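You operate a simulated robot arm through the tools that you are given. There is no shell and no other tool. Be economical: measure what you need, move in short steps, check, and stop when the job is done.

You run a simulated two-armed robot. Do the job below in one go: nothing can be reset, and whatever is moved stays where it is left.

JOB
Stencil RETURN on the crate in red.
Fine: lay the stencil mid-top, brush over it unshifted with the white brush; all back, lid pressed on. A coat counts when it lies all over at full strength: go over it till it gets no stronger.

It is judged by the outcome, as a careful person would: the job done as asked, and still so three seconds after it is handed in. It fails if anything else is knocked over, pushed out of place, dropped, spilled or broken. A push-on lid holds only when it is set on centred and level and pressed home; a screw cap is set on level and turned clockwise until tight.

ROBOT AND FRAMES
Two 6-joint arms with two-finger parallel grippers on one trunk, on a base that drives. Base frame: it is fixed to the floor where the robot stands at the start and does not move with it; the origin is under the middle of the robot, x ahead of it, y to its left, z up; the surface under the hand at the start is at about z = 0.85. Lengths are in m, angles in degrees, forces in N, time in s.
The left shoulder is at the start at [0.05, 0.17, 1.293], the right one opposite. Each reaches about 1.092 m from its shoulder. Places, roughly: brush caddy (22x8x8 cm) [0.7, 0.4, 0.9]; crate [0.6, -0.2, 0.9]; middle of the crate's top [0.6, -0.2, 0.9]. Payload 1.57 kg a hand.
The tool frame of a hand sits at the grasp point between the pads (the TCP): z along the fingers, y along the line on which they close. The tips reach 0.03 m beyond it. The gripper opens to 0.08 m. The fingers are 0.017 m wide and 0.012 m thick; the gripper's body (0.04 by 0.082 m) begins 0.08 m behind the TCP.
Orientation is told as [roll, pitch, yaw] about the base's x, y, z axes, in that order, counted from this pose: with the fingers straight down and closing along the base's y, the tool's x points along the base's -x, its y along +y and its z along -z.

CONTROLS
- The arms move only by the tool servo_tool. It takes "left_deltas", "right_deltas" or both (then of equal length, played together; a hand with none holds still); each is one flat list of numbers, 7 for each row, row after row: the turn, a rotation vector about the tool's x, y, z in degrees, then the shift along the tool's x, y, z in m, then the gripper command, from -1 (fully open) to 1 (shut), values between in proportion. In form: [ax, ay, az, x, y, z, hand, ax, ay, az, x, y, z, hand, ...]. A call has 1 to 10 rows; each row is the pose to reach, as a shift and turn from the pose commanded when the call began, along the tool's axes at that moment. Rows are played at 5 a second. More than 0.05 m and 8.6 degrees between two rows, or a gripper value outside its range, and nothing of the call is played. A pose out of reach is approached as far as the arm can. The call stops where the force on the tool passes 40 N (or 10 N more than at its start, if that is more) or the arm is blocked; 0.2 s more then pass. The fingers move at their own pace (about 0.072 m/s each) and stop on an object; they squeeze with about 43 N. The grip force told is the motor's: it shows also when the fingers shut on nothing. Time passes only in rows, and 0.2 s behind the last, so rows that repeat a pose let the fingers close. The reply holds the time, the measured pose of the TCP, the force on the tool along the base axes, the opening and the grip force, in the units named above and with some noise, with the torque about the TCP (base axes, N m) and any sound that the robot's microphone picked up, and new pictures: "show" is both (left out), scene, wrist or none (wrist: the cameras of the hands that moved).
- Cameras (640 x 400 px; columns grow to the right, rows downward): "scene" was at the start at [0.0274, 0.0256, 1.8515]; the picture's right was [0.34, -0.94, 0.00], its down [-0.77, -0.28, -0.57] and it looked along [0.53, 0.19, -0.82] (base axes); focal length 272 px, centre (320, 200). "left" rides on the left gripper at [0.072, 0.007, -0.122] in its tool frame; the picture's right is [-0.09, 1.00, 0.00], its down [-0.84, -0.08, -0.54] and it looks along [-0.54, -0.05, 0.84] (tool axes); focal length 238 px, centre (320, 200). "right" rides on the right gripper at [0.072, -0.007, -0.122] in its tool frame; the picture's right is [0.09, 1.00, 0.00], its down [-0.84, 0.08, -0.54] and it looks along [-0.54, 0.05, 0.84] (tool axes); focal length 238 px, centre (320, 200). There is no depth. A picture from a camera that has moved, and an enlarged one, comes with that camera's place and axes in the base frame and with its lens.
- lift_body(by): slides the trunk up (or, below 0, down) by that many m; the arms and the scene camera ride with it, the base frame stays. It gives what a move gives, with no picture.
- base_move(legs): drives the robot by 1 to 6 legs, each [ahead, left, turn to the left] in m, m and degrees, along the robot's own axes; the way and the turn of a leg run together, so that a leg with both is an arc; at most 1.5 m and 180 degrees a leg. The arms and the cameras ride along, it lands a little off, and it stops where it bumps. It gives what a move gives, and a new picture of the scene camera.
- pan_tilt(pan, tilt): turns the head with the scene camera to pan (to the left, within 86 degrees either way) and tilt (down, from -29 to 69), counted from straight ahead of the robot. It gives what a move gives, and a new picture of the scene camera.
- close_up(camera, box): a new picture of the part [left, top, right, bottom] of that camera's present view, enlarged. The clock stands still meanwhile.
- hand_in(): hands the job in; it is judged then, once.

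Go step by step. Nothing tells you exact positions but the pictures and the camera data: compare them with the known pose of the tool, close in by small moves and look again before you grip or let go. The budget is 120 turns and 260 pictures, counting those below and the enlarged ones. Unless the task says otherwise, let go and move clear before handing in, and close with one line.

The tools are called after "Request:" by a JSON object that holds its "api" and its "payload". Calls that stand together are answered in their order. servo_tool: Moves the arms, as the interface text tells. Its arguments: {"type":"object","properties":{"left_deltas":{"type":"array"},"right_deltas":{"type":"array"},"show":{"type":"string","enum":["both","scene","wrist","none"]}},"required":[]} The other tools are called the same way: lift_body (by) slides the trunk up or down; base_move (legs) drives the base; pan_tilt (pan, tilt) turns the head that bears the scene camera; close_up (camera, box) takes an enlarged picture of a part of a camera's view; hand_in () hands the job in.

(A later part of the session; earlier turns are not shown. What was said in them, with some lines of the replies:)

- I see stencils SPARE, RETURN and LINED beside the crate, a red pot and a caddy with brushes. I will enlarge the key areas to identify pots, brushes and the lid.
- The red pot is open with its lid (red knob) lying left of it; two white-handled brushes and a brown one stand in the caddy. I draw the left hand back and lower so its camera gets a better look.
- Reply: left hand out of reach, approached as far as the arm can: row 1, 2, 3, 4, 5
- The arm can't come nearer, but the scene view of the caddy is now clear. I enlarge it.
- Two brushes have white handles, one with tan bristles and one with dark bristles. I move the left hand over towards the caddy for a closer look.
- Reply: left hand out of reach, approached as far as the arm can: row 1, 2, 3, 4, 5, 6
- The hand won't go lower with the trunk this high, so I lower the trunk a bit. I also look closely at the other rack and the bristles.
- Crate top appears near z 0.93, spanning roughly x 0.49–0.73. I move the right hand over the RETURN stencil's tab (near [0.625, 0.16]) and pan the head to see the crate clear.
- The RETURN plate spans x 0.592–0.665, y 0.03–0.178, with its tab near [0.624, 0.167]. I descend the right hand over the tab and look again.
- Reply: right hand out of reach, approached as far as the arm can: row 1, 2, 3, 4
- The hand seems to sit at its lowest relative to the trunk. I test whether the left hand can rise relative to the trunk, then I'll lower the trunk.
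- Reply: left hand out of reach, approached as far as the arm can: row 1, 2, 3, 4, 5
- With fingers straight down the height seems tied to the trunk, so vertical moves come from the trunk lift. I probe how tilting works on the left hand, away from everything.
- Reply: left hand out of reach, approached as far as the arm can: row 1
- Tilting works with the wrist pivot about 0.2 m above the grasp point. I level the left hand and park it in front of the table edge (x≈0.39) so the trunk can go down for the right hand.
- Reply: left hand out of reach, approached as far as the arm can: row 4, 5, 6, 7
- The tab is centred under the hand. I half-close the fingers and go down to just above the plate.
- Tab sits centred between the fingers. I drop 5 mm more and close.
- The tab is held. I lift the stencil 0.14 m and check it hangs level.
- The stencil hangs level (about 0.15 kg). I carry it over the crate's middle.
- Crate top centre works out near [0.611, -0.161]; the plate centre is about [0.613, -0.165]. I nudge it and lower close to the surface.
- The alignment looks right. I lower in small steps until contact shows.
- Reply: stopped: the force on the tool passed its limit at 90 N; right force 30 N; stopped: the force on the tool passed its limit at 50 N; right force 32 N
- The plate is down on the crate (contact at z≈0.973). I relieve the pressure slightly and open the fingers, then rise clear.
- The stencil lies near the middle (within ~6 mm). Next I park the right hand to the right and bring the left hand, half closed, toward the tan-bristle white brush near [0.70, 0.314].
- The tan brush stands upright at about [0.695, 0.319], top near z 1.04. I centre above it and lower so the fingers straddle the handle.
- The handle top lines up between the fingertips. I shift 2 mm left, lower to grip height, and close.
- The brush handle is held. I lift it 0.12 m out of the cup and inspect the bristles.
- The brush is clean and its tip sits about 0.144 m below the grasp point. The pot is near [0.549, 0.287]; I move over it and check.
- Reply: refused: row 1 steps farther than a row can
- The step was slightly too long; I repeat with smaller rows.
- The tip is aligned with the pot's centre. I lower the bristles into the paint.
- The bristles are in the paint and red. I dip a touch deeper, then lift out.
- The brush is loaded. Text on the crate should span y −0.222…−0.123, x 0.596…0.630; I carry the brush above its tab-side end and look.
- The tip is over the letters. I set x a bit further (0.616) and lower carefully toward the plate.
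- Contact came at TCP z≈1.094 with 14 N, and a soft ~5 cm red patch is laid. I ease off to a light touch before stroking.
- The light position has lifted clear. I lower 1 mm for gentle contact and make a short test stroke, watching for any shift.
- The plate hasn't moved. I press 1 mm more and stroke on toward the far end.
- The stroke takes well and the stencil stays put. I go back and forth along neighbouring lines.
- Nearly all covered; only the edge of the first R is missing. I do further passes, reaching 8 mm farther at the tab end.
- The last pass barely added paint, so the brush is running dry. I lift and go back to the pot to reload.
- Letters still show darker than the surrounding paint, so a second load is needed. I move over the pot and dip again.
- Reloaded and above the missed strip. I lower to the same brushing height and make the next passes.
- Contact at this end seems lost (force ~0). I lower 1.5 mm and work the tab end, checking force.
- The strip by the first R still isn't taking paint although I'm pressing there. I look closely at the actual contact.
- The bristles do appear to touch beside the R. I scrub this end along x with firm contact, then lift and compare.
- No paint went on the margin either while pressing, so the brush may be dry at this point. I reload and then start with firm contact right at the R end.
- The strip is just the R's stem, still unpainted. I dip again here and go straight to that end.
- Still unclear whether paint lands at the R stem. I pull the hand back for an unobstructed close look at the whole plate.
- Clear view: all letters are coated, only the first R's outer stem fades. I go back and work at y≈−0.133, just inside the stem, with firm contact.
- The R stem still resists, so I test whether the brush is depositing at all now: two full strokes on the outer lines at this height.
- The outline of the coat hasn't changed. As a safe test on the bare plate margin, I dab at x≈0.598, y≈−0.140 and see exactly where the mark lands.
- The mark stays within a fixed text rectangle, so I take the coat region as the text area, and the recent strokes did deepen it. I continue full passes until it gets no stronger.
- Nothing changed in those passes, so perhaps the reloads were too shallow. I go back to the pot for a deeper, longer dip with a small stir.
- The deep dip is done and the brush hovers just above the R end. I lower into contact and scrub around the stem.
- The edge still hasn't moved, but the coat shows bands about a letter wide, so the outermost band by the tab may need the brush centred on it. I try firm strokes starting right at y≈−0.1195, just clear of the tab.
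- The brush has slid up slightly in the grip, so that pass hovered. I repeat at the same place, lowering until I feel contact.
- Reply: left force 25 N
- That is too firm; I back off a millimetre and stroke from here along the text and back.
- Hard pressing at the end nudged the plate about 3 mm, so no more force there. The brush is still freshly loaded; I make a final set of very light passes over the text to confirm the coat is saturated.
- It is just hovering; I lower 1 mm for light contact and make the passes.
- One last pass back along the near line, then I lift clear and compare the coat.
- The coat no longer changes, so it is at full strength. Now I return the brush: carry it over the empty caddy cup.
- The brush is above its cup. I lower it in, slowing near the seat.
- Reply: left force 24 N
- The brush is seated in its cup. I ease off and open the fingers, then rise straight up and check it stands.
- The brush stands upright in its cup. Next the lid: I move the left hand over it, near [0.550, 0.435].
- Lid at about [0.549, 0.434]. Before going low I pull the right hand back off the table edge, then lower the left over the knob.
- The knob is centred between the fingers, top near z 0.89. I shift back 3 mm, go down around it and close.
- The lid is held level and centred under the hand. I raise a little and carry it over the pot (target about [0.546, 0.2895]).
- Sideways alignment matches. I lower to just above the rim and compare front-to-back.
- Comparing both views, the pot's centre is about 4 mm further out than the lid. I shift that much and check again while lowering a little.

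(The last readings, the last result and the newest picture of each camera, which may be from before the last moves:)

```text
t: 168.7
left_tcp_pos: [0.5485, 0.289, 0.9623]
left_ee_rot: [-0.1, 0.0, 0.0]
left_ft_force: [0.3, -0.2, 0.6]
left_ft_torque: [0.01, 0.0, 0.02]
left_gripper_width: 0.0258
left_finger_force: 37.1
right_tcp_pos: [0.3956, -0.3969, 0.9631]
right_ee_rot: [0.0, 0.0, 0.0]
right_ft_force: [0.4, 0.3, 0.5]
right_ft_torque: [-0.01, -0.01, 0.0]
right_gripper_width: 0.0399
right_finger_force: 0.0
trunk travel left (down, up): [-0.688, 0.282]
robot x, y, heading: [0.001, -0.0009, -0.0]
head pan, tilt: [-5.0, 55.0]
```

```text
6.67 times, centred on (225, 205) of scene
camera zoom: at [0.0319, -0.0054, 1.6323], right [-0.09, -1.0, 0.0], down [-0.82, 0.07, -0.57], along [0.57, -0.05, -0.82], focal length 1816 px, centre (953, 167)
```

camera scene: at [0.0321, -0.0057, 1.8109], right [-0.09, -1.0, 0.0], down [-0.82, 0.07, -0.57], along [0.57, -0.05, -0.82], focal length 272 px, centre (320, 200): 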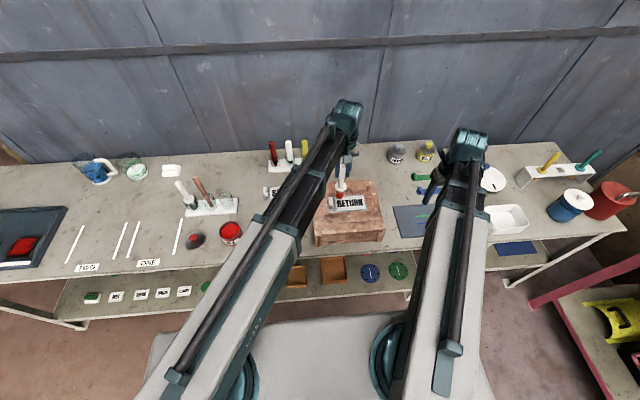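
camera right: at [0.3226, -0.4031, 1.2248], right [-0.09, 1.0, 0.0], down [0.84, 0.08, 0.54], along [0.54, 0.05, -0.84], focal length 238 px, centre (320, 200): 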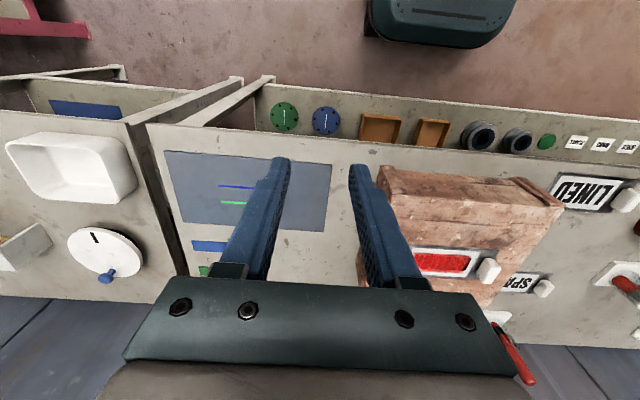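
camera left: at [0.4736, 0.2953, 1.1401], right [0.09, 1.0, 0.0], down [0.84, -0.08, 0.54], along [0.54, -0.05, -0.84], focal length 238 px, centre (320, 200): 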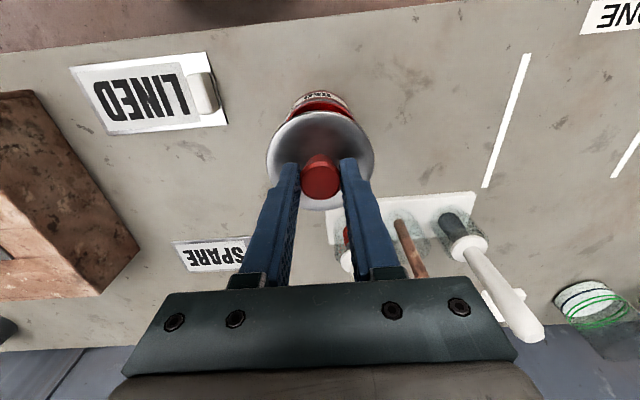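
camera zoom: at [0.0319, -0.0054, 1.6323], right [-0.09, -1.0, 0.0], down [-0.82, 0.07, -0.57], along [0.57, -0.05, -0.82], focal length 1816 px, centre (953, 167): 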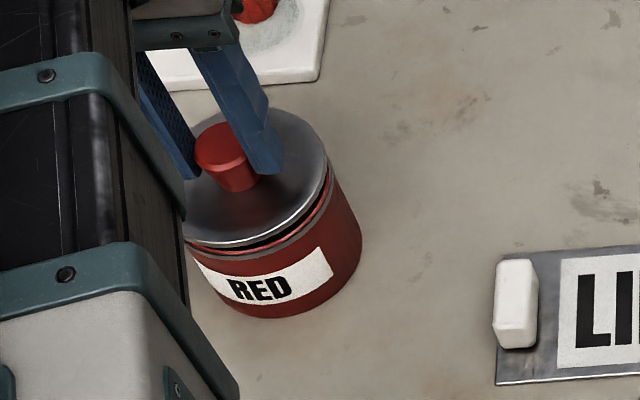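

Lid and rim now line up within about a millimetre. I lower to contact and press.

Request:
{"api": "lift_body", "payload": {"by": -0.01}}

Request:
{"api": "lift_body", "payload": {"by": -0.005}}

Request:
{"api": "close_up", "payload": {"camera": "left", "box": [240, 60, 400, 220]}}

Request:
{"api": "close_up", "payload": {"camera": "scene", "box": [195, 175, 255, 235]}}

```text
t: 169.3
left_tcp_pos: [0.55, 0.289, 0.9549]
left_ee_rot: [0.0, 0.0, 0.0]
left_ft_force: [3.4, -0.9, 26.4]
left_ft_torque: [0.02, -0.1, -0.01]
left_gripper_width: 0.026
left_finger_force: 37.2
right_tcp_pos: [0.3937, -0.3974, 0.9533]
right_ee_rot: [0.0, -0.1, 0.0]
right_ft_force: [0.4, 1.0, 0.1]
right_ft_torque: [-0.03, 0.01, -0.05]
right_gripper_width: 0.0399
right_finger_force: 0.0
trunk travel left (down, up): [-0.678, 0.292]
robot x, y, heading: [-0.0009, 0.0003, 0.2]
head pan, tilt: [-5.0, 55.0]
heard: snap
```

```text
t: 169.6
left_tcp_pos: [0.5488, 0.2886, 0.9531]
left_ee_rot: [0.1, 0.0, 0.0]
left_ft_force: [-1.2, -2.2, 26.6]
left_ft_torque: [0.01, -0.07, 0.0]
left_gripper_width: 0.0263
left_finger_force: 37.3
right_tcp_pos: [0.394, -0.3979, 0.9522]
right_ee_rot: [0.0, -0.2, -0.1]
right_ft_force: [-1.3, 0.5, 0.7]
right_ft_torque: [0.0, 0.02, -0.02]
right_gripper_width: 0.04
right_finger_force: 0.0
trunk travel left (down, up): [-0.677, 0.293]
robot x, y, heading: [-0.0006, 0.0025, 0.2]
head pan, tilt: [-5.0, 55.0]
stopped: the force on the tool passed its limit at 40 N (the readings are from after the stop); the commanded pose is now the measured one
```

```text
2.50 times, centred on (320, 140) of left
camera zoom: at [0.4768, 0.295, 1.075], right [0.09, 1.0, 0.0], down [0.84, -0.08, 0.54], along [0.54, -0.05, -0.84], focal length 596 px, centre (320, 350)
```

zoom: 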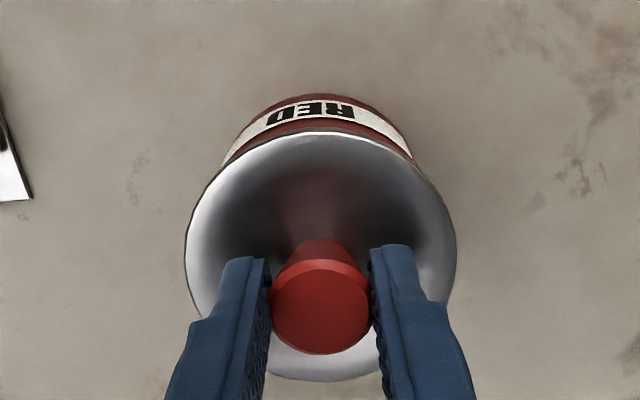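

```text
6.67 times, centred on (225, 205) of scene
camera zoom: at [0.03, -0.0066, 1.6215], right [-0.09, -1.0, 0.0], down [-0.82, 0.07, -0.57], along [0.57, -0.05, -0.82], focal length 1816 px, centre (953, 167)
```

zoom: 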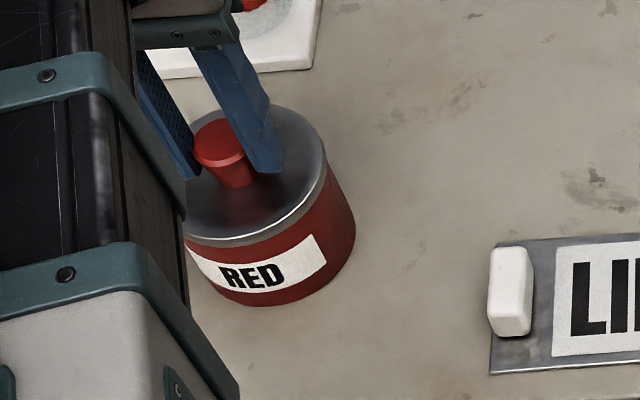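

A snap was heard: the lid is home. I ease off, open and rise clear.

Request:
{"api": "lift_body", "payload": {"by": 0.001}}

Request:
{"api": "servo_tool", "payload": {"left_deltas": [0, 0, 0, 0, 0, 0, 0.4, 0, 0, 0, 0, 0, 0, 0, 0, 0, 0, 0, 0, 0, -0.3], "show": "none"}}

Request:
{"api": "lift_body", "payload": {"by": 0.13}}

Request:
{"api": "close_up", "payload": {"camera": "left", "box": [220, 0, 420, 200]}}

```text
t: 170.1
left_tcp_pos: [0.5487, 0.289, 0.9532]
left_ee_rot: [0.0, -0.1, -0.1]
left_ft_force: [-5.3, -3.8, 3.9]
left_ft_torque: [-0.14, 0.14, 0.0]
left_gripper_width: 0.0259
left_finger_force: 37.0
right_tcp_pos: [0.3953, -0.3979, 0.953]
right_ee_rot: [0.0, -0.2, 0.0]
right_ft_force: [0.6, 0.5, 0.0]
right_ft_torque: [-0.02, 0.03, -0.01]
right_gripper_width: 0.0401
right_finger_force: 0.0
trunk travel left (down, up): [-0.678, 0.292]
robot x, y, heading: [-0.0022, -0.001, 0.4]
head pan, tilt: [-5.0, 55.0]
```

```text
t: 170.9
left_tcp_pos: [0.5515, 0.2889, 0.9521]
left_ee_rot: [0.2, -0.1, 0.1]
left_ft_force: [-0.2, -0.3, -0.6]
left_ft_torque: [0.01, 0.0, 0.03]
left_gripper_width: 0.0521
left_finger_force: 0.0
right_tcp_pos: [0.3948, -0.3967, 0.9525]
right_ee_rot: [-0.1, -0.1, 0.0]
right_ft_force: [0.4, -0.1, -0.6]
right_ft_torque: [-0.06, -0.03, -0.01]
right_gripper_width: 0.0398
right_finger_force: 0.1
trunk travel left (down, up): [-0.678, 0.292]
robot x, y, heading: [-0.0002, -0.0011, -0.2]
head pan, tilt: [-5.0, 55.0]
```

```text
t: 172.5
left_tcp_pos: [0.5502, 0.2893, 1.0828]
left_ee_rot: [0.0, -0.1, 0.1]
left_ft_force: [-0.1, -0.4, -0.5]
left_ft_torque: [-0.01, -0.02, 0.0]
left_gripper_width: 0.052
left_finger_force: 0.0
right_tcp_pos: [0.3965, -0.3962, 1.083]
right_ee_rot: [-0.2, -0.1, 0.0]
right_ft_force: [0.1, 0.2, 0.1]
right_ft_torque: [-0.04, 0.01, -0.03]
right_gripper_width: 0.0398
right_finger_force: 0.0
trunk travel left (down, up): [-0.808, 0.162]
robot x, y, heading: [0.002, 0.0011, 0.4]
head pan, tilt: [-5.0, 55.0]
```

```text
2.00 times, centred on (320, 100) of left
camera zoom: at [0.4784, 0.2959, 1.2048], right [0.09, 1.0, 0.0], down [0.84, -0.08, 0.54], along [0.54, -0.05, -0.84], focal length 477 px, centre (320, 400)
```

zoom: 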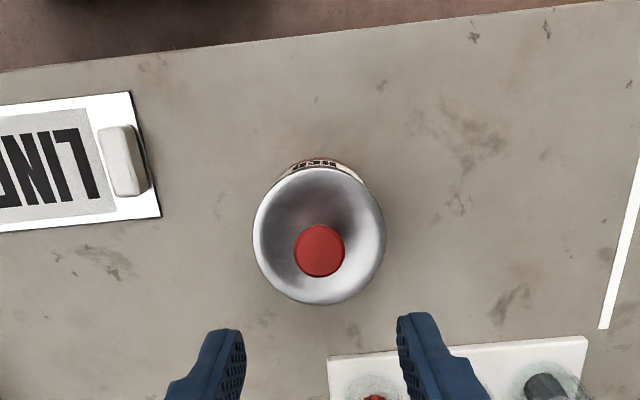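

The lid sits level on the pot. Now I park the left hand off the table and bring the right hand over the stencil's tab.

Request:
{"api": "servo_tool", "payload": {"left_deltas": [0, 0, 0, 0.019, 0.0144, 0, 0, 0, 0, 0, 0.038, 0.0288, 0, 0, 0, 0, 0, 0.057, 0.0432, 0, 0, 0, 0, 0, 0.076, 0.0576, 0, 0, 0, 0, 0, 0.095, 0.072, 0, 0, 0, 0, 0, 0.114, 0.0864, 0, 0, 0, 0, 0, 0.133, 0.1008, 0, 0, 0, 0, 0, 0.15, 0.115, 0, 0, 0, 0, 0, 0.15, 0.115, 0, 0], "right_deltas": [0, 0, 0, -0.027, 0.038, 0, 0, 0, 0, 0, -0.054, 0.076, 0, 0, 0, 0, 0, -0.081, 0.114, 0, 0, 0, 0, 0, -0.108, 0.152, 0, 0, 0, 0, 0, -0.135, 0.19, 0, 0, 0, 0, 0, -0.162, 0.228, 0, 0, 0, 0, 0, -0.189, 0.266, 0, 0, 0, 0, 0, -0.2155, 0.302, 0, 0, 0, 0, 0, -0.2155, 0.302, 0, 0], "show": "wrist"}}

Request:
{"api": "close_up", "payload": {"camera": "right", "box": [160, 20, 480, 220]}}

```text
t: 174.5
left_tcp_pos: [0.4007, 0.4034, 1.0837]
left_ee_rot: [0.1, 0.0, -0.1]
left_ft_force: [-0.6, 1.1, -0.5]
left_ft_torque: [0.0, -0.01, 0.03]
left_gripper_width: 0.0397
left_finger_force: 0.1
right_tcp_pos: [0.6112, -0.0927, 1.0831]
right_ee_rot: [0.1, -0.1, 0.0]
right_ft_force: [-0.4, -0.2, 0.1]
right_ft_torque: [-0.02, -0.01, 0.02]
right_gripper_width: 0.0401
right_finger_force: 0.0
trunk travel left (down, up): [-0.808, 0.162]
robot x, y, heading: [-0.0001, -0.0027, 0.1]
head pan, tilt: [-5.0, 55.0]
camera right: at [0.5384, -0.0999, 1.2038], right [-0.09, 1.0, 0.0], down [0.84, 0.08, 0.54], along [0.54, 0.05, -0.84], focal length 238 px, centre (320, 200)
camera left: at [0.3275, 0.4096, 1.205], right [0.09, 1.0, 0.0], down [0.84, -0.08, 0.54], along [0.54, -0.05, -0.84], focal length 238 px, centre (320, 200)
```

right: 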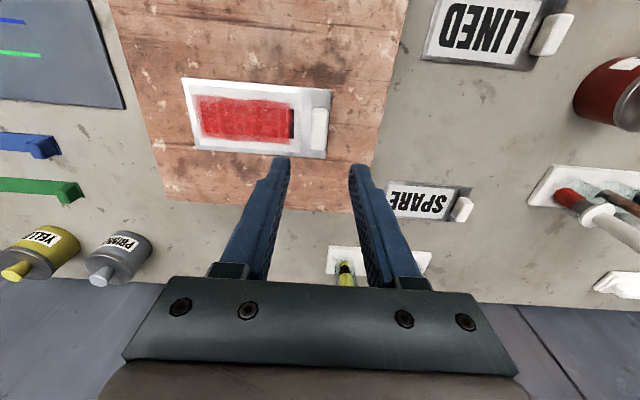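
left: 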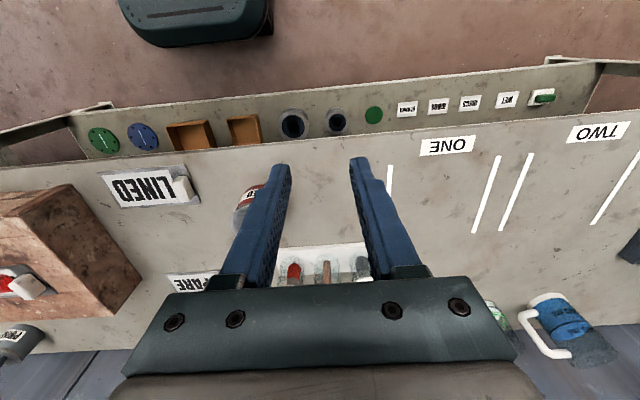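

```text
2.00 times, centred on (320, 120) of right
camera zoom: at [0.5384, -0.0999, 1.2038], right [-0.09, 1.0, 0.0], down [0.84, 0.08, 0.54], along [0.54, 0.05, -0.84], focal length 477 px, centre (320, 360)
```

zoom: 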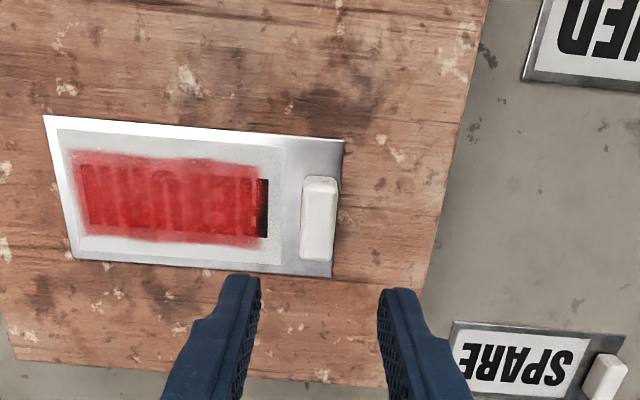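

The tab is at about [0.608, −0.0945], square to the crate. I nudge and lower onto it.

Request:
{"api": "servo_tool", "payload": {"right_deltas": [0, 0, 0, 0.003, -0.0017, 0, 0, 0, 0, 0, 0.003, -0.0017, 0, 0], "show": "none"}}

Request:
{"api": "lift_body", "payload": {"by": -0.1}}

Request:
{"api": "close_up", "payload": {"camera": "right", "box": [160, 40, 480, 240]}}

```text
t: 175.1
left_tcp_pos: [0.4006, 0.4026, 1.0832]
left_ee_rot: [0.1, -0.1, 0.0]
left_ft_force: [0.2, -0.3, -0.1]
left_ft_torque: [0.03, 0.0, -0.03]
left_gripper_width: 0.0401
left_finger_force: 0.1
right_tcp_pos: [0.6072, -0.0963, 1.0835]
right_ee_rot: [0.0, -0.1, 0.0]
right_ft_force: [0.0, -0.2, 0.3]
right_ft_torque: [-0.01, 0.0, 0.03]
right_gripper_width: 0.04
right_finger_force: 0.1
trunk travel left (down, up): [-0.808, 0.162]
robot x, y, heading: [-0.0013, -0.0018, -0.3]
head pan, tilt: [-5.0, 55.0]
```

```text
t: 176.4
left_tcp_pos: [0.4001, 0.4036, 0.983]
left_ee_rot: [0.0, -0.1, 0.0]
left_ft_force: [0.1, 0.9, 0.3]
left_ft_torque: [-0.01, -0.01, -0.03]
left_gripper_width: 0.0401
left_finger_force: 0.0
right_tcp_pos: [0.6078, -0.0956, 0.9834]
right_ee_rot: [0.0, -0.1, 0.1]
right_ft_force: [0.2, 0.2, 0.2]
right_ft_torque: [-0.01, 0.0, 0.01]
right_gripper_width: 0.0399
right_finger_force: 0.0
trunk travel left (down, up): [-0.708, 0.262]
robot x, y, heading: [-0.001, -0.0004, 0.1]
head pan, tilt: [-5.0, 55.0]
```

```text
2.00 times, centred on (320, 140) of right
camera zoom: at [0.5352, -0.102, 1.1038], right [-0.09, 1.0, 0.0], down [0.84, 0.08, 0.54], along [0.54, 0.05, -0.84], focal length 477 px, centre (320, 320)
```

zoom: 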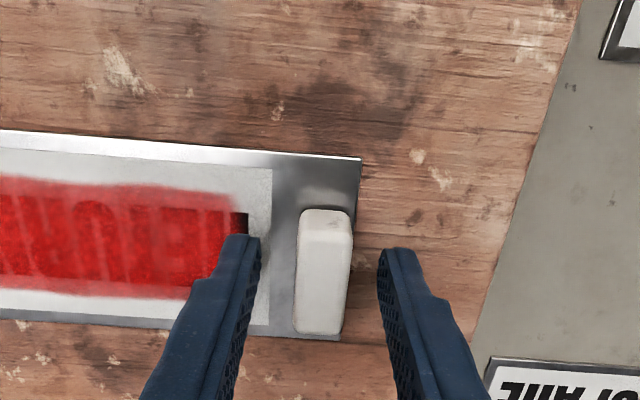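

Request:
{"api": "lift_body", "payload": {"by": -0.009}}

Request:
{"api": "servo_tool", "payload": {"right_deltas": [0, 0, 0, 0, 0.001, 0, 0.3, 0, 0, 0, 0, 0.001, 0, 1, 0, 0, 0, 0, 0.001, 0, 1], "show": "none"}}

Request:
{"api": "lift_body", "payload": {"by": 0.06}}

Request:
{"api": "close_up", "payload": {"camera": "right", "box": [0, 0, 640, 400]}}

Request:
{"api": "close_up", "payload": {"camera": "scene", "box": [310, 150, 400, 240]}}

```text
t: 177.0
left_tcp_pos: [0.4012, 0.404, 0.974]
left_ee_rot: [0.0, 0.0, 0.0]
left_ft_force: [0.0, -0.1, -0.8]
left_ft_torque: [-0.02, 0.01, -0.02]
left_gripper_width: 0.0401
left_finger_force: 0.0
right_tcp_pos: [0.6087, -0.0965, 0.9732]
right_ee_rot: [-0.1, 0.0, 0.0]
right_ft_force: [-0.1, 1.1, 0.3]
right_ft_torque: [0.0, 0.01, 0.0]
right_gripper_width: 0.0401
right_finger_force: 0.0
trunk travel left (down, up): [-0.699, 0.271]
robot x, y, heading: [-0.0017, 0.0004, 0.3]
head pan, tilt: [-5.0, 55.0]
```

```text
t: 177.8
left_tcp_pos: [0.4012, 0.4023, 0.9741]
left_ee_rot: [0.0, -0.1, 0.0]
left_ft_force: [-0.1, 0.4, 0.4]
left_ft_torque: [-0.03, 0.02, 0.02]
left_gripper_width: 0.04
left_finger_force: 0.0
right_tcp_pos: [0.6078, -0.0946, 0.974]
right_ee_rot: [-0.1, -0.1, -0.1]
right_ft_force: [-0.5, -0.9, 0.2]
right_ft_torque: [0.06, -0.02, 0.06]
right_gripper_width: 0.0175
right_finger_force: 32.1
trunk travel left (down, up): [-0.699, 0.271]
robot x, y, heading: [0.0005, 0.0035, 0.1]
head pan, tilt: [-5.0, 55.0]
```

```text
t: 178.8
left_tcp_pos: [0.4013, 0.4038, 1.0335]
left_ee_rot: [0.0, 0.0, 0.0]
left_ft_force: [-0.2, 0.0, -0.6]
left_ft_torque: [0.0, -0.01, 0.05]
left_gripper_width: 0.04
left_finger_force: 0.1
right_tcp_pos: [0.6084, -0.0948, 1.0335]
right_ee_rot: [-0.1, -0.1, 0.0]
right_ft_force: [-0.3, 0.0, -2.6]
right_ft_torque: [0.08, 0.01, 0.03]
right_gripper_width: 0.0173
right_finger_force: 32.3
trunk travel left (down, up): [-0.759, 0.211]
robot x, y, heading: [-0.0005, 0.001, 0.0]
head pan, tilt: [-5.0, 55.0]
```

```text
1.00 times, centred on (320, 200) of right (not enlarged: the box is as wide or as high as the picture)
camera zoom: at [0.5354, -0.101, 1.1546], right [-0.09, 1.0, 0.0], down [0.84, 0.08, 0.54], along [0.54, 0.05, -0.84], focal length 238 px, centre (320, 200)
```

zoom: 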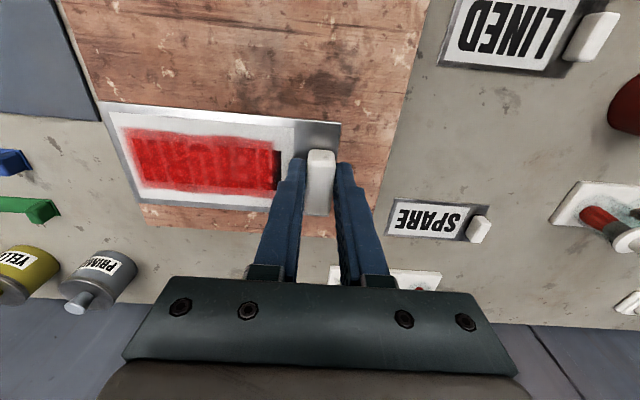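

```text
4.44 times, centred on (355, 195) of scene
camera zoom: at [0.0325, -0.0053, 1.7033], right [-0.09, -1.0, 0.0], down [-0.82, 0.07, -0.57], along [0.57, -0.05, -0.82], focal length 1210 px, centre (164, 222)
```

zoom: 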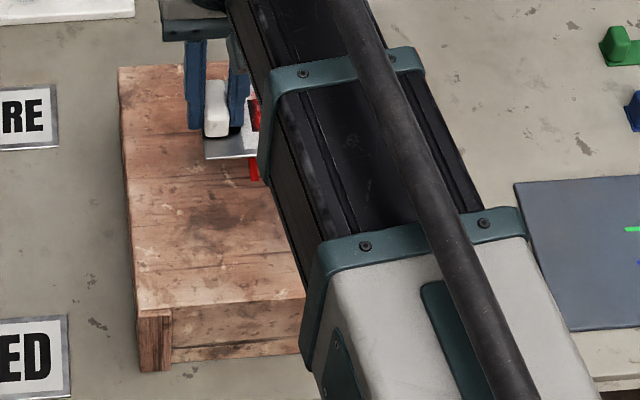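

The stencil comes up cleanly with red letters on the wood. I carry it back to its place on the table.

Request:
{"api": "servo_tool", "payload": {"right_deltas": [0, 0, 0, -0.002, 0.04, 0, 1, 0, 0, 0, -0.005, 0.08, 0, 1, 0, 0, 0, -0.008, 0.12, 0, 1, 0, 0, 0, -0.011, 0.16, 0, 1, 0, 0, 0, -0.014, 0.2, 0, 1, 0, 0, 0, -0.016, 0.235, 0, 1, 0, 0, 0, -0.0175, 0.262, 0, 1, 0, 0, 0, -0.0175, 0.262, 0, 1], "show": "both"}}

Request:
{"api": "close_up", "payload": {"camera": "scene", "box": [320, 170, 390, 230]}}

```text
t: 180.6
left_tcp_pos: [0.3999, 0.4024, 1.0341]
left_ee_rot: [0.0, -0.1, 0.0]
left_ft_force: [0.3, 0.7, -0.4]
left_ft_torque: [0.0, 0.01, 0.02]
left_gripper_width: 0.0399
left_finger_force: 0.0
right_tcp_pos: [0.6263, 0.1676, 1.0337]
right_ee_rot: [-0.1, -0.1, 0.1]
right_ft_force: [0.0, 1.1, -1.8]
right_ft_torque: [0.08, 0.02, 0.0]
right_gripper_width: 0.0172
right_finger_force: 32.2
trunk travel left (down, up): [-0.759, 0.211]
robot x, y, heading: [0.0029, 0.0015, -0.2]
head pan, tilt: [-5.0, 55.0]
camera scene: at [0.0323, -0.0054, 1.7033], right [-0.09, -1.0, 0.0], down [-0.82, 0.07, -0.57], along [0.57, -0.05, -0.82], focal length 272 px, centre (320, 200)
camera right: at [0.5544, 0.1605, 1.1547], right [-0.09, 1.0, 0.0], down [0.84, 0.08, 0.54], along [0.54, 0.05, -0.84], focal length 238 px, centre (320, 200)
```

scene: 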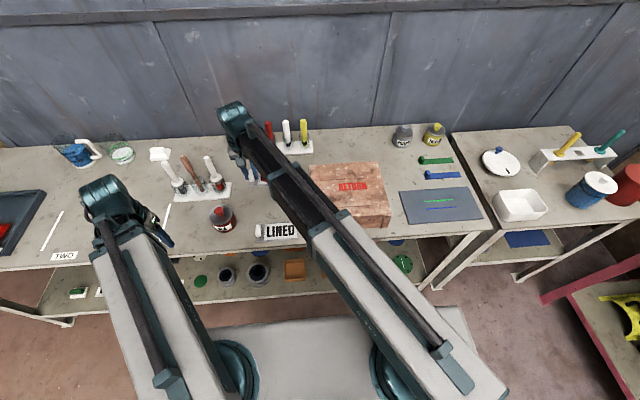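
right: 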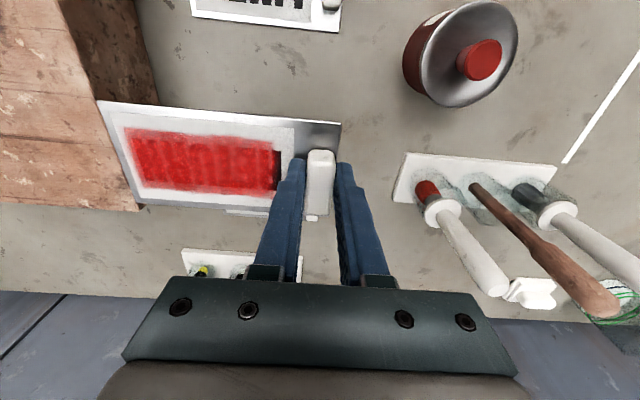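

```text
6.67 times, centred on (355, 200) of scene
camera zoom: at [0.0323, -0.0054, 1.7033], right [-0.09, -1.0, 0.0], down [-0.82, 0.07, -0.57], along [0.57, -0.05, -0.82], focal length 1816 px, centre (87, 200)
```

zoom: 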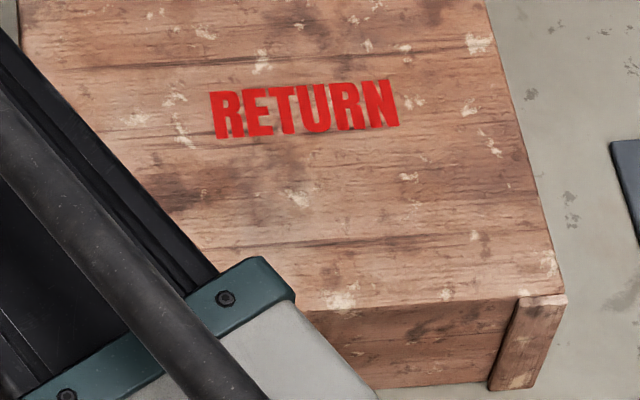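

RETURN is crisp and complete on the crate. I lower the stencil back to its spot.

Request:
{"api": "lift_body", "payload": {"by": -0.135}}

Request:
{"api": "lift_body", "payload": {"by": -0.008}}

Request:
{"api": "lift_body", "payload": {"by": -0.0015}}

Request:
{"api": "close_up", "payload": {"camera": "right", "box": [60, 40, 380, 240]}}

```text
t: 182.2
left_tcp_pos: [0.4015, 0.4027, 0.8981]
left_ee_rot: [0.1, -0.2, 0.1]
left_ft_force: [-0.3, -0.1, 0.8]
left_ft_torque: [0.0, 0.01, 0.02]
left_gripper_width: 0.04
left_finger_force: 0.0
right_tcp_pos: [0.6264, 0.1671, 0.8988]
right_ee_rot: [-0.1, -0.2, 0.0]
right_ft_force: [-0.6, -0.2, -2.6]
right_ft_torque: [0.09, 0.01, 0.02]
right_gripper_width: 0.0175
right_finger_force: 32.7
trunk travel left (down, up): [-0.624, 0.346]
robot x, y, heading: [0.0044, -0.0004, 0.0]
head pan, tilt: [-5.0, 55.0]
```

```text
t: 182.8
left_tcp_pos: [0.3999, 0.4043, 0.8903]
left_ee_rot: [0.0, 0.0, 0.0]
left_ft_force: [0.2, 0.3, 0.2]
left_ft_torque: [-0.01, 0.0, 0.02]
left_gripper_width: 0.0401
left_finger_force: 0.0
right_tcp_pos: [0.6273, 0.1666, 0.8917]
right_ee_rot: [-0.2, 0.0, 0.1]
right_ft_force: [-0.8, -0.1, -1.2]
right_ft_torque: [0.08, 0.0, 0.01]
right_gripper_width: 0.0177
right_finger_force: 32.5
trunk travel left (down, up): [-0.616, 0.354]
robot x, y, heading: [-0.0041, 0.0009, -0.2]
head pan, tilt: [-5.0, 55.0]
```

```text
t: 183.3
left_tcp_pos: [0.4005, 0.4032, 0.8899]
left_ee_rot: [0.0, -0.1, 0.0]
left_ft_force: [-0.4, -0.6, 0.5]
left_ft_torque: [-0.01, 0.04, -0.03]
left_gripper_width: 0.0403
left_finger_force: 0.0
right_tcp_pos: [0.6265, 0.167, 0.8891]
right_ee_rot: [-0.1, -0.1, 0.0]
right_ft_force: [0.6, 0.6, -2.3]
right_ft_torque: [0.05, 0.0, -0.06]
right_gripper_width: 0.0173
right_finger_force: 32.0
trunk travel left (down, up): [-0.615, 0.355]
robot x, y, heading: [0.0007, -0.0013, -0.2]
head pan, tilt: [-5.0, 55.0]
```

```text
2.00 times, centred on (220, 140) of right
camera zoom: at [0.5544, 0.1603, 1.0101], right [-0.09, 1.0, 0.0], down [0.84, 0.08, 0.54], along [0.54, 0.05, -0.84], focal length 477 px, centre (520, 320)
```

zoom: 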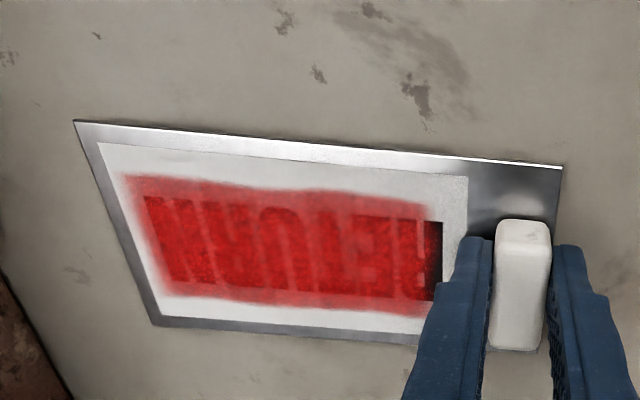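

Nearly down. I lower the last millimetre or so until contact, then release.

Request:
{"api": "lift_body", "payload": {"by": -0.001}}

Request:
{"api": "lift_body", "payload": {"by": -0.001}}

```text
t: 183.8
left_tcp_pos: [0.4001, 0.4032, 0.8874]
left_ee_rot: [-0.1, -0.1, 0.0]
left_ft_force: [0.5, 0.8, 0.2]
left_ft_torque: [-0.01, -0.03, -0.01]
left_gripper_width: 0.04
left_finger_force: 0.0
right_tcp_pos: [0.6269, 0.1671, 0.8884]
right_ee_rot: [-0.1, -0.1, 0.1]
right_ft_force: [0.2, -0.1, -2.1]
right_ft_torque: [0.08, -0.02, 0.02]
right_gripper_width: 0.0176
right_finger_force: 32.0
trunk travel left (down, up): [-0.614, 0.356]
robot x, y, heading: [0.0027, -0.0007, 0.0]
head pan, tilt: [-5.0, 55.0]
```

```text
t: 184.3
left_tcp_pos: [0.4, 0.4035, 0.8868]
left_ee_rot: [0.0, -0.1, -0.1]
left_ft_force: [0.2, -0.9, 0.0]
left_ft_torque: [0.0, 0.02, 0.02]
left_gripper_width: 0.04
left_finger_force: 0.1
right_tcp_pos: [0.6274, 0.1667, 0.8885]
right_ee_rot: [0.0, -0.1, -0.1]
right_ft_force: [-0.7, -0.2, -1.4]
right_ft_torque: [0.03, 0.03, 0.0]
right_gripper_width: 0.0172
right_finger_force: 32.2
trunk travel left (down, up): [-0.613, 0.357]
robot x, y, heading: [-0.0029, -0.0021, -0.0]
head pan, tilt: [-5.0, 55.0]
```

Request:
{"api": "lift_body", "payload": {"by": -0.001}}

Request:
{"api": "lift_body", "payload": {"by": -0.001}}

```text
t: 184.9
left_tcp_pos: [0.4002, 0.4024, 0.8866]
left_ee_rot: [0.0, -0.1, 0.1]
left_ft_force: [-0.2, -0.2, -0.2]
left_ft_torque: [0.0, 0.01, -0.03]
left_gripper_width: 0.04
left_finger_force: 0.0
right_tcp_pos: [0.6279, 0.1656, 0.8864]
right_ee_rot: [-0.1, -0.1, 0.1]
right_ft_force: [-0.3, -0.3, -2.7]
right_ft_torque: [0.1, 0.01, 0.0]
right_gripper_width: 0.0176
right_finger_force: 32.1
trunk travel left (down, up): [-0.612, 0.358]
robot x, y, heading: [-0.0015, 0.0032, 0.1]
head pan, tilt: [-5.0, 55.0]
```

```text
t: 185.4
left_tcp_pos: [0.4004, 0.4034, 0.885]
left_ee_rot: [0.0, -0.1, 0.0]
left_ft_force: [0.0, 0.2, -0.3]
left_ft_torque: [0.02, 0.0, 0.03]
left_gripper_width: 0.0399
left_finger_force: 0.2
right_tcp_pos: [0.6279, 0.1674, 0.8855]
right_ee_rot: [-0.1, -0.1, 0.1]
right_ft_force: [0.1, 0.0, -2.2]
right_ft_torque: [0.07, 0.02, -0.02]
right_gripper_width: 0.0175
right_finger_force: 32.0
trunk travel left (down, up): [-0.611, 0.359]
robot x, y, heading: [-0.0004, 0.0014, 0.1]
head pan, tilt: [-5.0, 55.0]
```

Request:
{"api": "lift_body", "payload": {"by": -0.0015}}

Request:
{"api": "lift_body", "payload": {"by": -0.001}}

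Request:
{"api": "lift_body", "payload": {"by": -0.001}}

Request:
{"api": "close_up", "payload": {"camera": "right", "box": [60, 40, 380, 240]}}

```text
t: 185.9
left_tcp_pos: [0.3997, 0.4033, 0.8834]
left_ee_rot: [-0.1, -0.1, 0.0]
left_ft_force: [0.8, 1.1, -0.7]
left_ft_torque: [0.02, 0.01, 0.01]
left_gripper_width: 0.0402
left_finger_force: 0.1
right_tcp_pos: [0.6262, 0.167, 0.8834]
right_ee_rot: [-0.1, -0.2, -0.1]
right_ft_force: [0.1, 0.2, 0.0]
right_ft_torque: [0.05, -0.06, -0.02]
right_gripper_width: 0.0174
right_finger_force: 32.4
trunk travel left (down, up): [-0.609, 0.361]
robot x, y, heading: [-0.0005, -0.0003, -0.1]
head pan, tilt: [-5.0, 55.0]
```

```text
t: 186.4
left_tcp_pos: [0.4, 0.4038, 0.8826]
left_ee_rot: [0.1, -0.2, 0.0]
left_ft_force: [-0.7, 0.1, -0.2]
left_ft_torque: [0.02, -0.01, 0.05]
left_gripper_width: 0.04
left_finger_force: 0.1
right_tcp_pos: [0.6273, 0.1665, 0.8834]
right_ee_rot: [0.0, -0.2, 0.0]
right_ft_force: [5.4, 2.0, 23.3]
right_ft_torque: [0.01, 0.31, 0.01]
right_gripper_width: 0.0173
right_finger_force: 32.9
trunk travel left (down, up): [-0.608, 0.362]
robot x, y, heading: [0.0016, -0.0016, -0.0]
head pan, tilt: [-5.0, 55.0]
```

```text
t: 186.9
left_tcp_pos: [0.4, 0.4029, 0.8831]
left_ee_rot: [0.0, -0.2, 0.1]
left_ft_force: [-0.1, 0.2, 0.3]
left_ft_torque: [0.01, 0.02, 0.02]
left_gripper_width: 0.0398
left_finger_force: 0.1
right_tcp_pos: [0.6263, 0.1667, 0.8825]
right_ee_rot: [0.1, -0.3, 0.1]
right_ft_force: [8.8, 3.4, 32.1]
right_ft_torque: [0.0, -0.15, 0.07]
right_gripper_width: 0.0174
right_finger_force: 32.7
trunk travel left (down, up): [-0.607, 0.363]
robot x, y, heading: [-0.0003, -0.0022, 0.1]
head pan, tilt: [-5.0, 55.0]
```

```text
2.00 times, centred on (220, 140) of right
camera zoom: at [0.5537, 0.1602, 1.0036], right [-0.09, 1.0, 0.0], down [0.83, 0.08, 0.55], along [0.54, 0.05, -0.84], focal length 477 px, centre (520, 320)
```

zoom: 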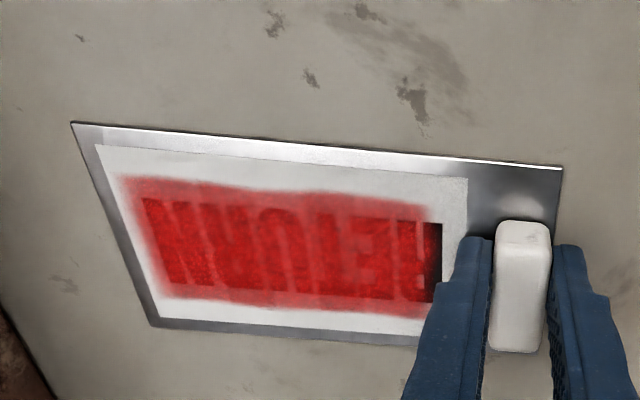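

The stencil is flat on the table. I relieve the pressure, release and rise.

Request:
{"api": "lift_body", "payload": {"by": 0.0015}}

Request:
{"api": "servo_tool", "payload": {"right_deltas": [0, 0, 0, 0, 0, 0, 0.5, 0, 0, 0, 0, 0, 0, 0.2, 0, 0, 0, 0, 0, 0, 0], "show": "none"}}

Request:
{"api": "lift_body", "payload": {"by": 0.2}}

Request:
{"api": "servo_tool", "payload": {"right_deltas": [0, 0, 0, 0.02, -0.045, 0, 0, 0, 0, 0, 0.04, -0.09, 0, 0, 0, 0, 0, 0.06, -0.135, 0, 0, 0, 0, 0, 0.08, -0.18, 0, 0, 0, 0, 0, 0.1, -0.225, 0, 0, 0, 0, 0, 0.12, -0.27, 0, 0, 0, 0, 0, 0.14, -0.315, 0, 0, 0, 0, 0, 0.16, -0.36, 0, 0, 0, 0, 0, 0.18, -0.405, 0, 0, 0, 0, 0, 0.18, -0.45, 0, 0], "show": "both"}}

Request:
{"api": "close_up", "payload": {"camera": "scene", "box": [150, 120, 400, 270]}}

Request:
{"api": "close_up", "payload": {"camera": "scene", "box": [300, 160, 400, 240]}}

```text
t: 187.4
left_tcp_pos: [0.4007, 0.4029, 0.8835]
left_ee_rot: [0.0, -0.2, -0.1]
left_ft_force: [0.5, 0.0, 0.3]
left_ft_torque: [0.05, 0.02, 0.02]
left_gripper_width: 0.0397
left_finger_force: 0.0
right_tcp_pos: [0.626, 0.1661, 0.8828]
right_ee_rot: [-0.1, 0.1, 0.0]
right_ft_force: [2.6, 0.1, 6.4]
right_ft_torque: [0.12, -0.39, 0.06]
right_gripper_width: 0.0176
right_finger_force: 32.7
trunk travel left (down, up): [-0.609, 0.361]
robot x, y, heading: [0.0021, -0.0033, -0.0]
head pan, tilt: [-5.0, 55.0]
```

```text
t: 188.2
left_tcp_pos: [0.3997, 0.4038, 0.8835]
left_ee_rot: [0.0, -0.1, 0.0]
left_ft_force: [-0.2, 0.0, -0.3]
left_ft_torque: [-0.04, -0.03, 0.01]
left_gripper_width: 0.0398
left_finger_force: 0.1
right_tcp_pos: [0.6272, 0.1672, 0.8822]
right_ee_rot: [-0.2, -0.1, 0.0]
right_ft_force: [0.4, 1.3, -0.9]
right_ft_torque: [-0.02, 0.02, 0.01]
right_gripper_width: 0.0402
right_finger_force: 0.0
trunk travel left (down, up): [-0.609, 0.361]
robot x, y, heading: [0.0031, 0.0035, -0.0]
head pan, tilt: [-5.0, 55.0]
```

```text
t: 190.4
left_tcp_pos: [0.4008, 0.4032, 1.0838]
left_ee_rot: [0.0, -0.1, 0.0]
left_ft_force: [-0.4, -0.3, -0.2]
left_ft_torque: [-0.01, 0.01, -0.03]
left_gripper_width: 0.0399
left_finger_force: 0.1
right_tcp_pos: [0.6266, 0.1668, 1.0836]
right_ee_rot: [0.0, -0.1, 0.0]
right_ft_force: [-0.7, -0.3, -0.5]
right_ft_torque: [0.01, 0.0, 0.0]
right_gripper_width: 0.0403
right_finger_force: 0.2
trunk travel left (down, up): [-0.809, 0.161]
robot x, y, heading: [-0.0012, 0.0016, -0.2]
head pan, tilt: [-5.0, 55.0]
```

```text
t: 192.6
left_tcp_pos: [0.4002, 0.4035, 1.0834]
left_ee_rot: [0.0, -0.1, -0.1]
left_ft_force: [0.5, -0.2, 0.2]
left_ft_torque: [-0.01, 0.01, 0.03]
left_gripper_width: 0.04
left_finger_force: 0.1
right_tcp_pos: [0.4469, -0.2839, 1.0839]
right_ee_rot: [-0.1, 0.0, 0.0]
right_ft_force: [0.4, -0.1, 0.0]
right_ft_torque: [0.01, -0.02, -0.02]
right_gripper_width: 0.04
right_finger_force: 0.0
right hand out of reach, approached as far as the arm can: row 9
trunk travel left (down, up): [-0.809, 0.161]
robot x, y, heading: [-0.0004, -0.0009, 0.1]
head pan, tilt: [-5.0, 55.0]
camera scene: at [0.032, -0.006, 1.7528], right [-0.09, -1.0, 0.0], down [-0.82, 0.07, -0.57], along [0.57, -0.05, -0.82], focal length 272 px, centre (320, 200)
camera right: at [0.3739, -0.2908, 1.2042], right [-0.09, 1.0, 0.0], down [0.84, 0.08, 0.54], along [0.54, 0.05, -0.84], focal length 238 px, centre (320, 200)
```

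scene: 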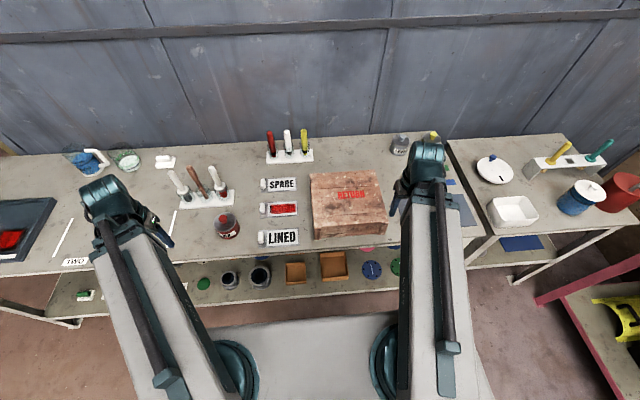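
right: 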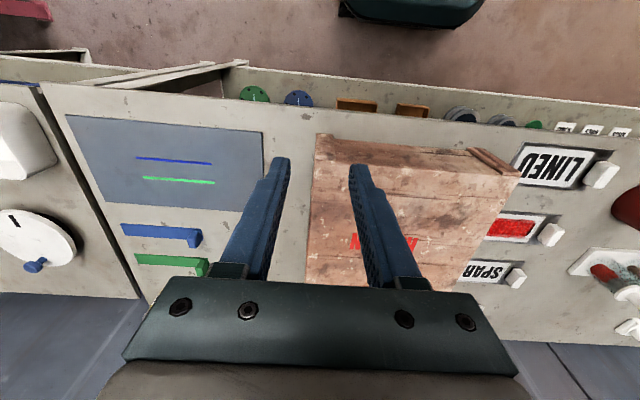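

```text
2.56 times, centred on (275, 195) of scene
camera zoom: at [0.032, -0.006, 1.7528], right [-0.09, -1.0, 0.0], down [-0.82, 0.07, -0.57], along [0.57, -0.05, -0.82], focal length 697 px, centre (435, 213)
```

zoom: 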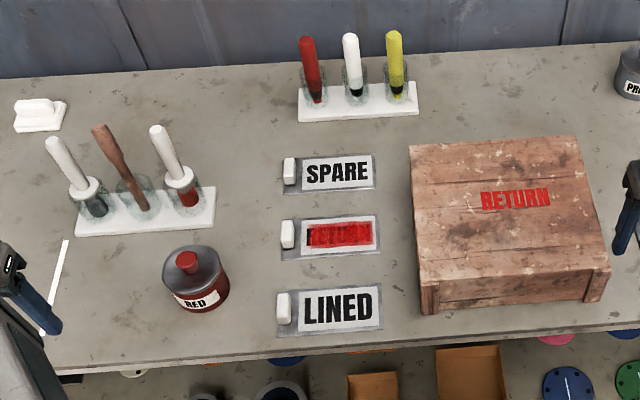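

```text
5.00 times, centred on (350, 200) of scene
camera zoom: at [0.032, -0.006, 1.7528], right [-0.09, -1.0, 0.0], down [-0.82, 0.07, -0.57], along [0.57, -0.05, -0.82], focal length 1362 px, centre (170, 200)
```

zoom: 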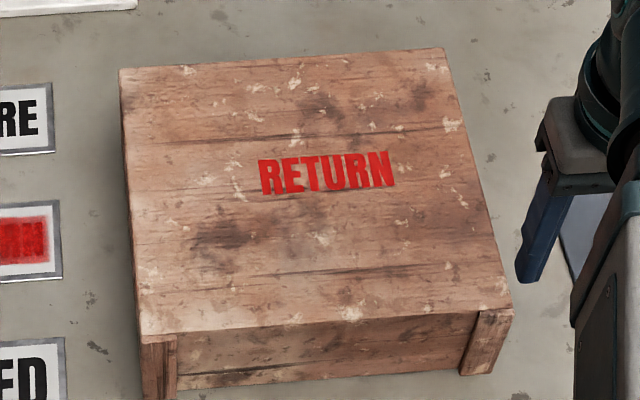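

RETURN is printed crisp and even on the crate. The stencil and brush are back, the lid is snapped on the pot, and both hands are clear, so I'm handing in.

Request:
{"api": "hand_in", "payload": {}}

```text
The job is handed in.
```

I stencilled RETURN in red on the crate: it came out complete and even, and further passes made it no stronger. One flaw: pressing hard near the tab shifted the stencil about 3 mm, with no visible effect on the print. The stencil and white brush are back in place, and the lid snapped onto the pot.
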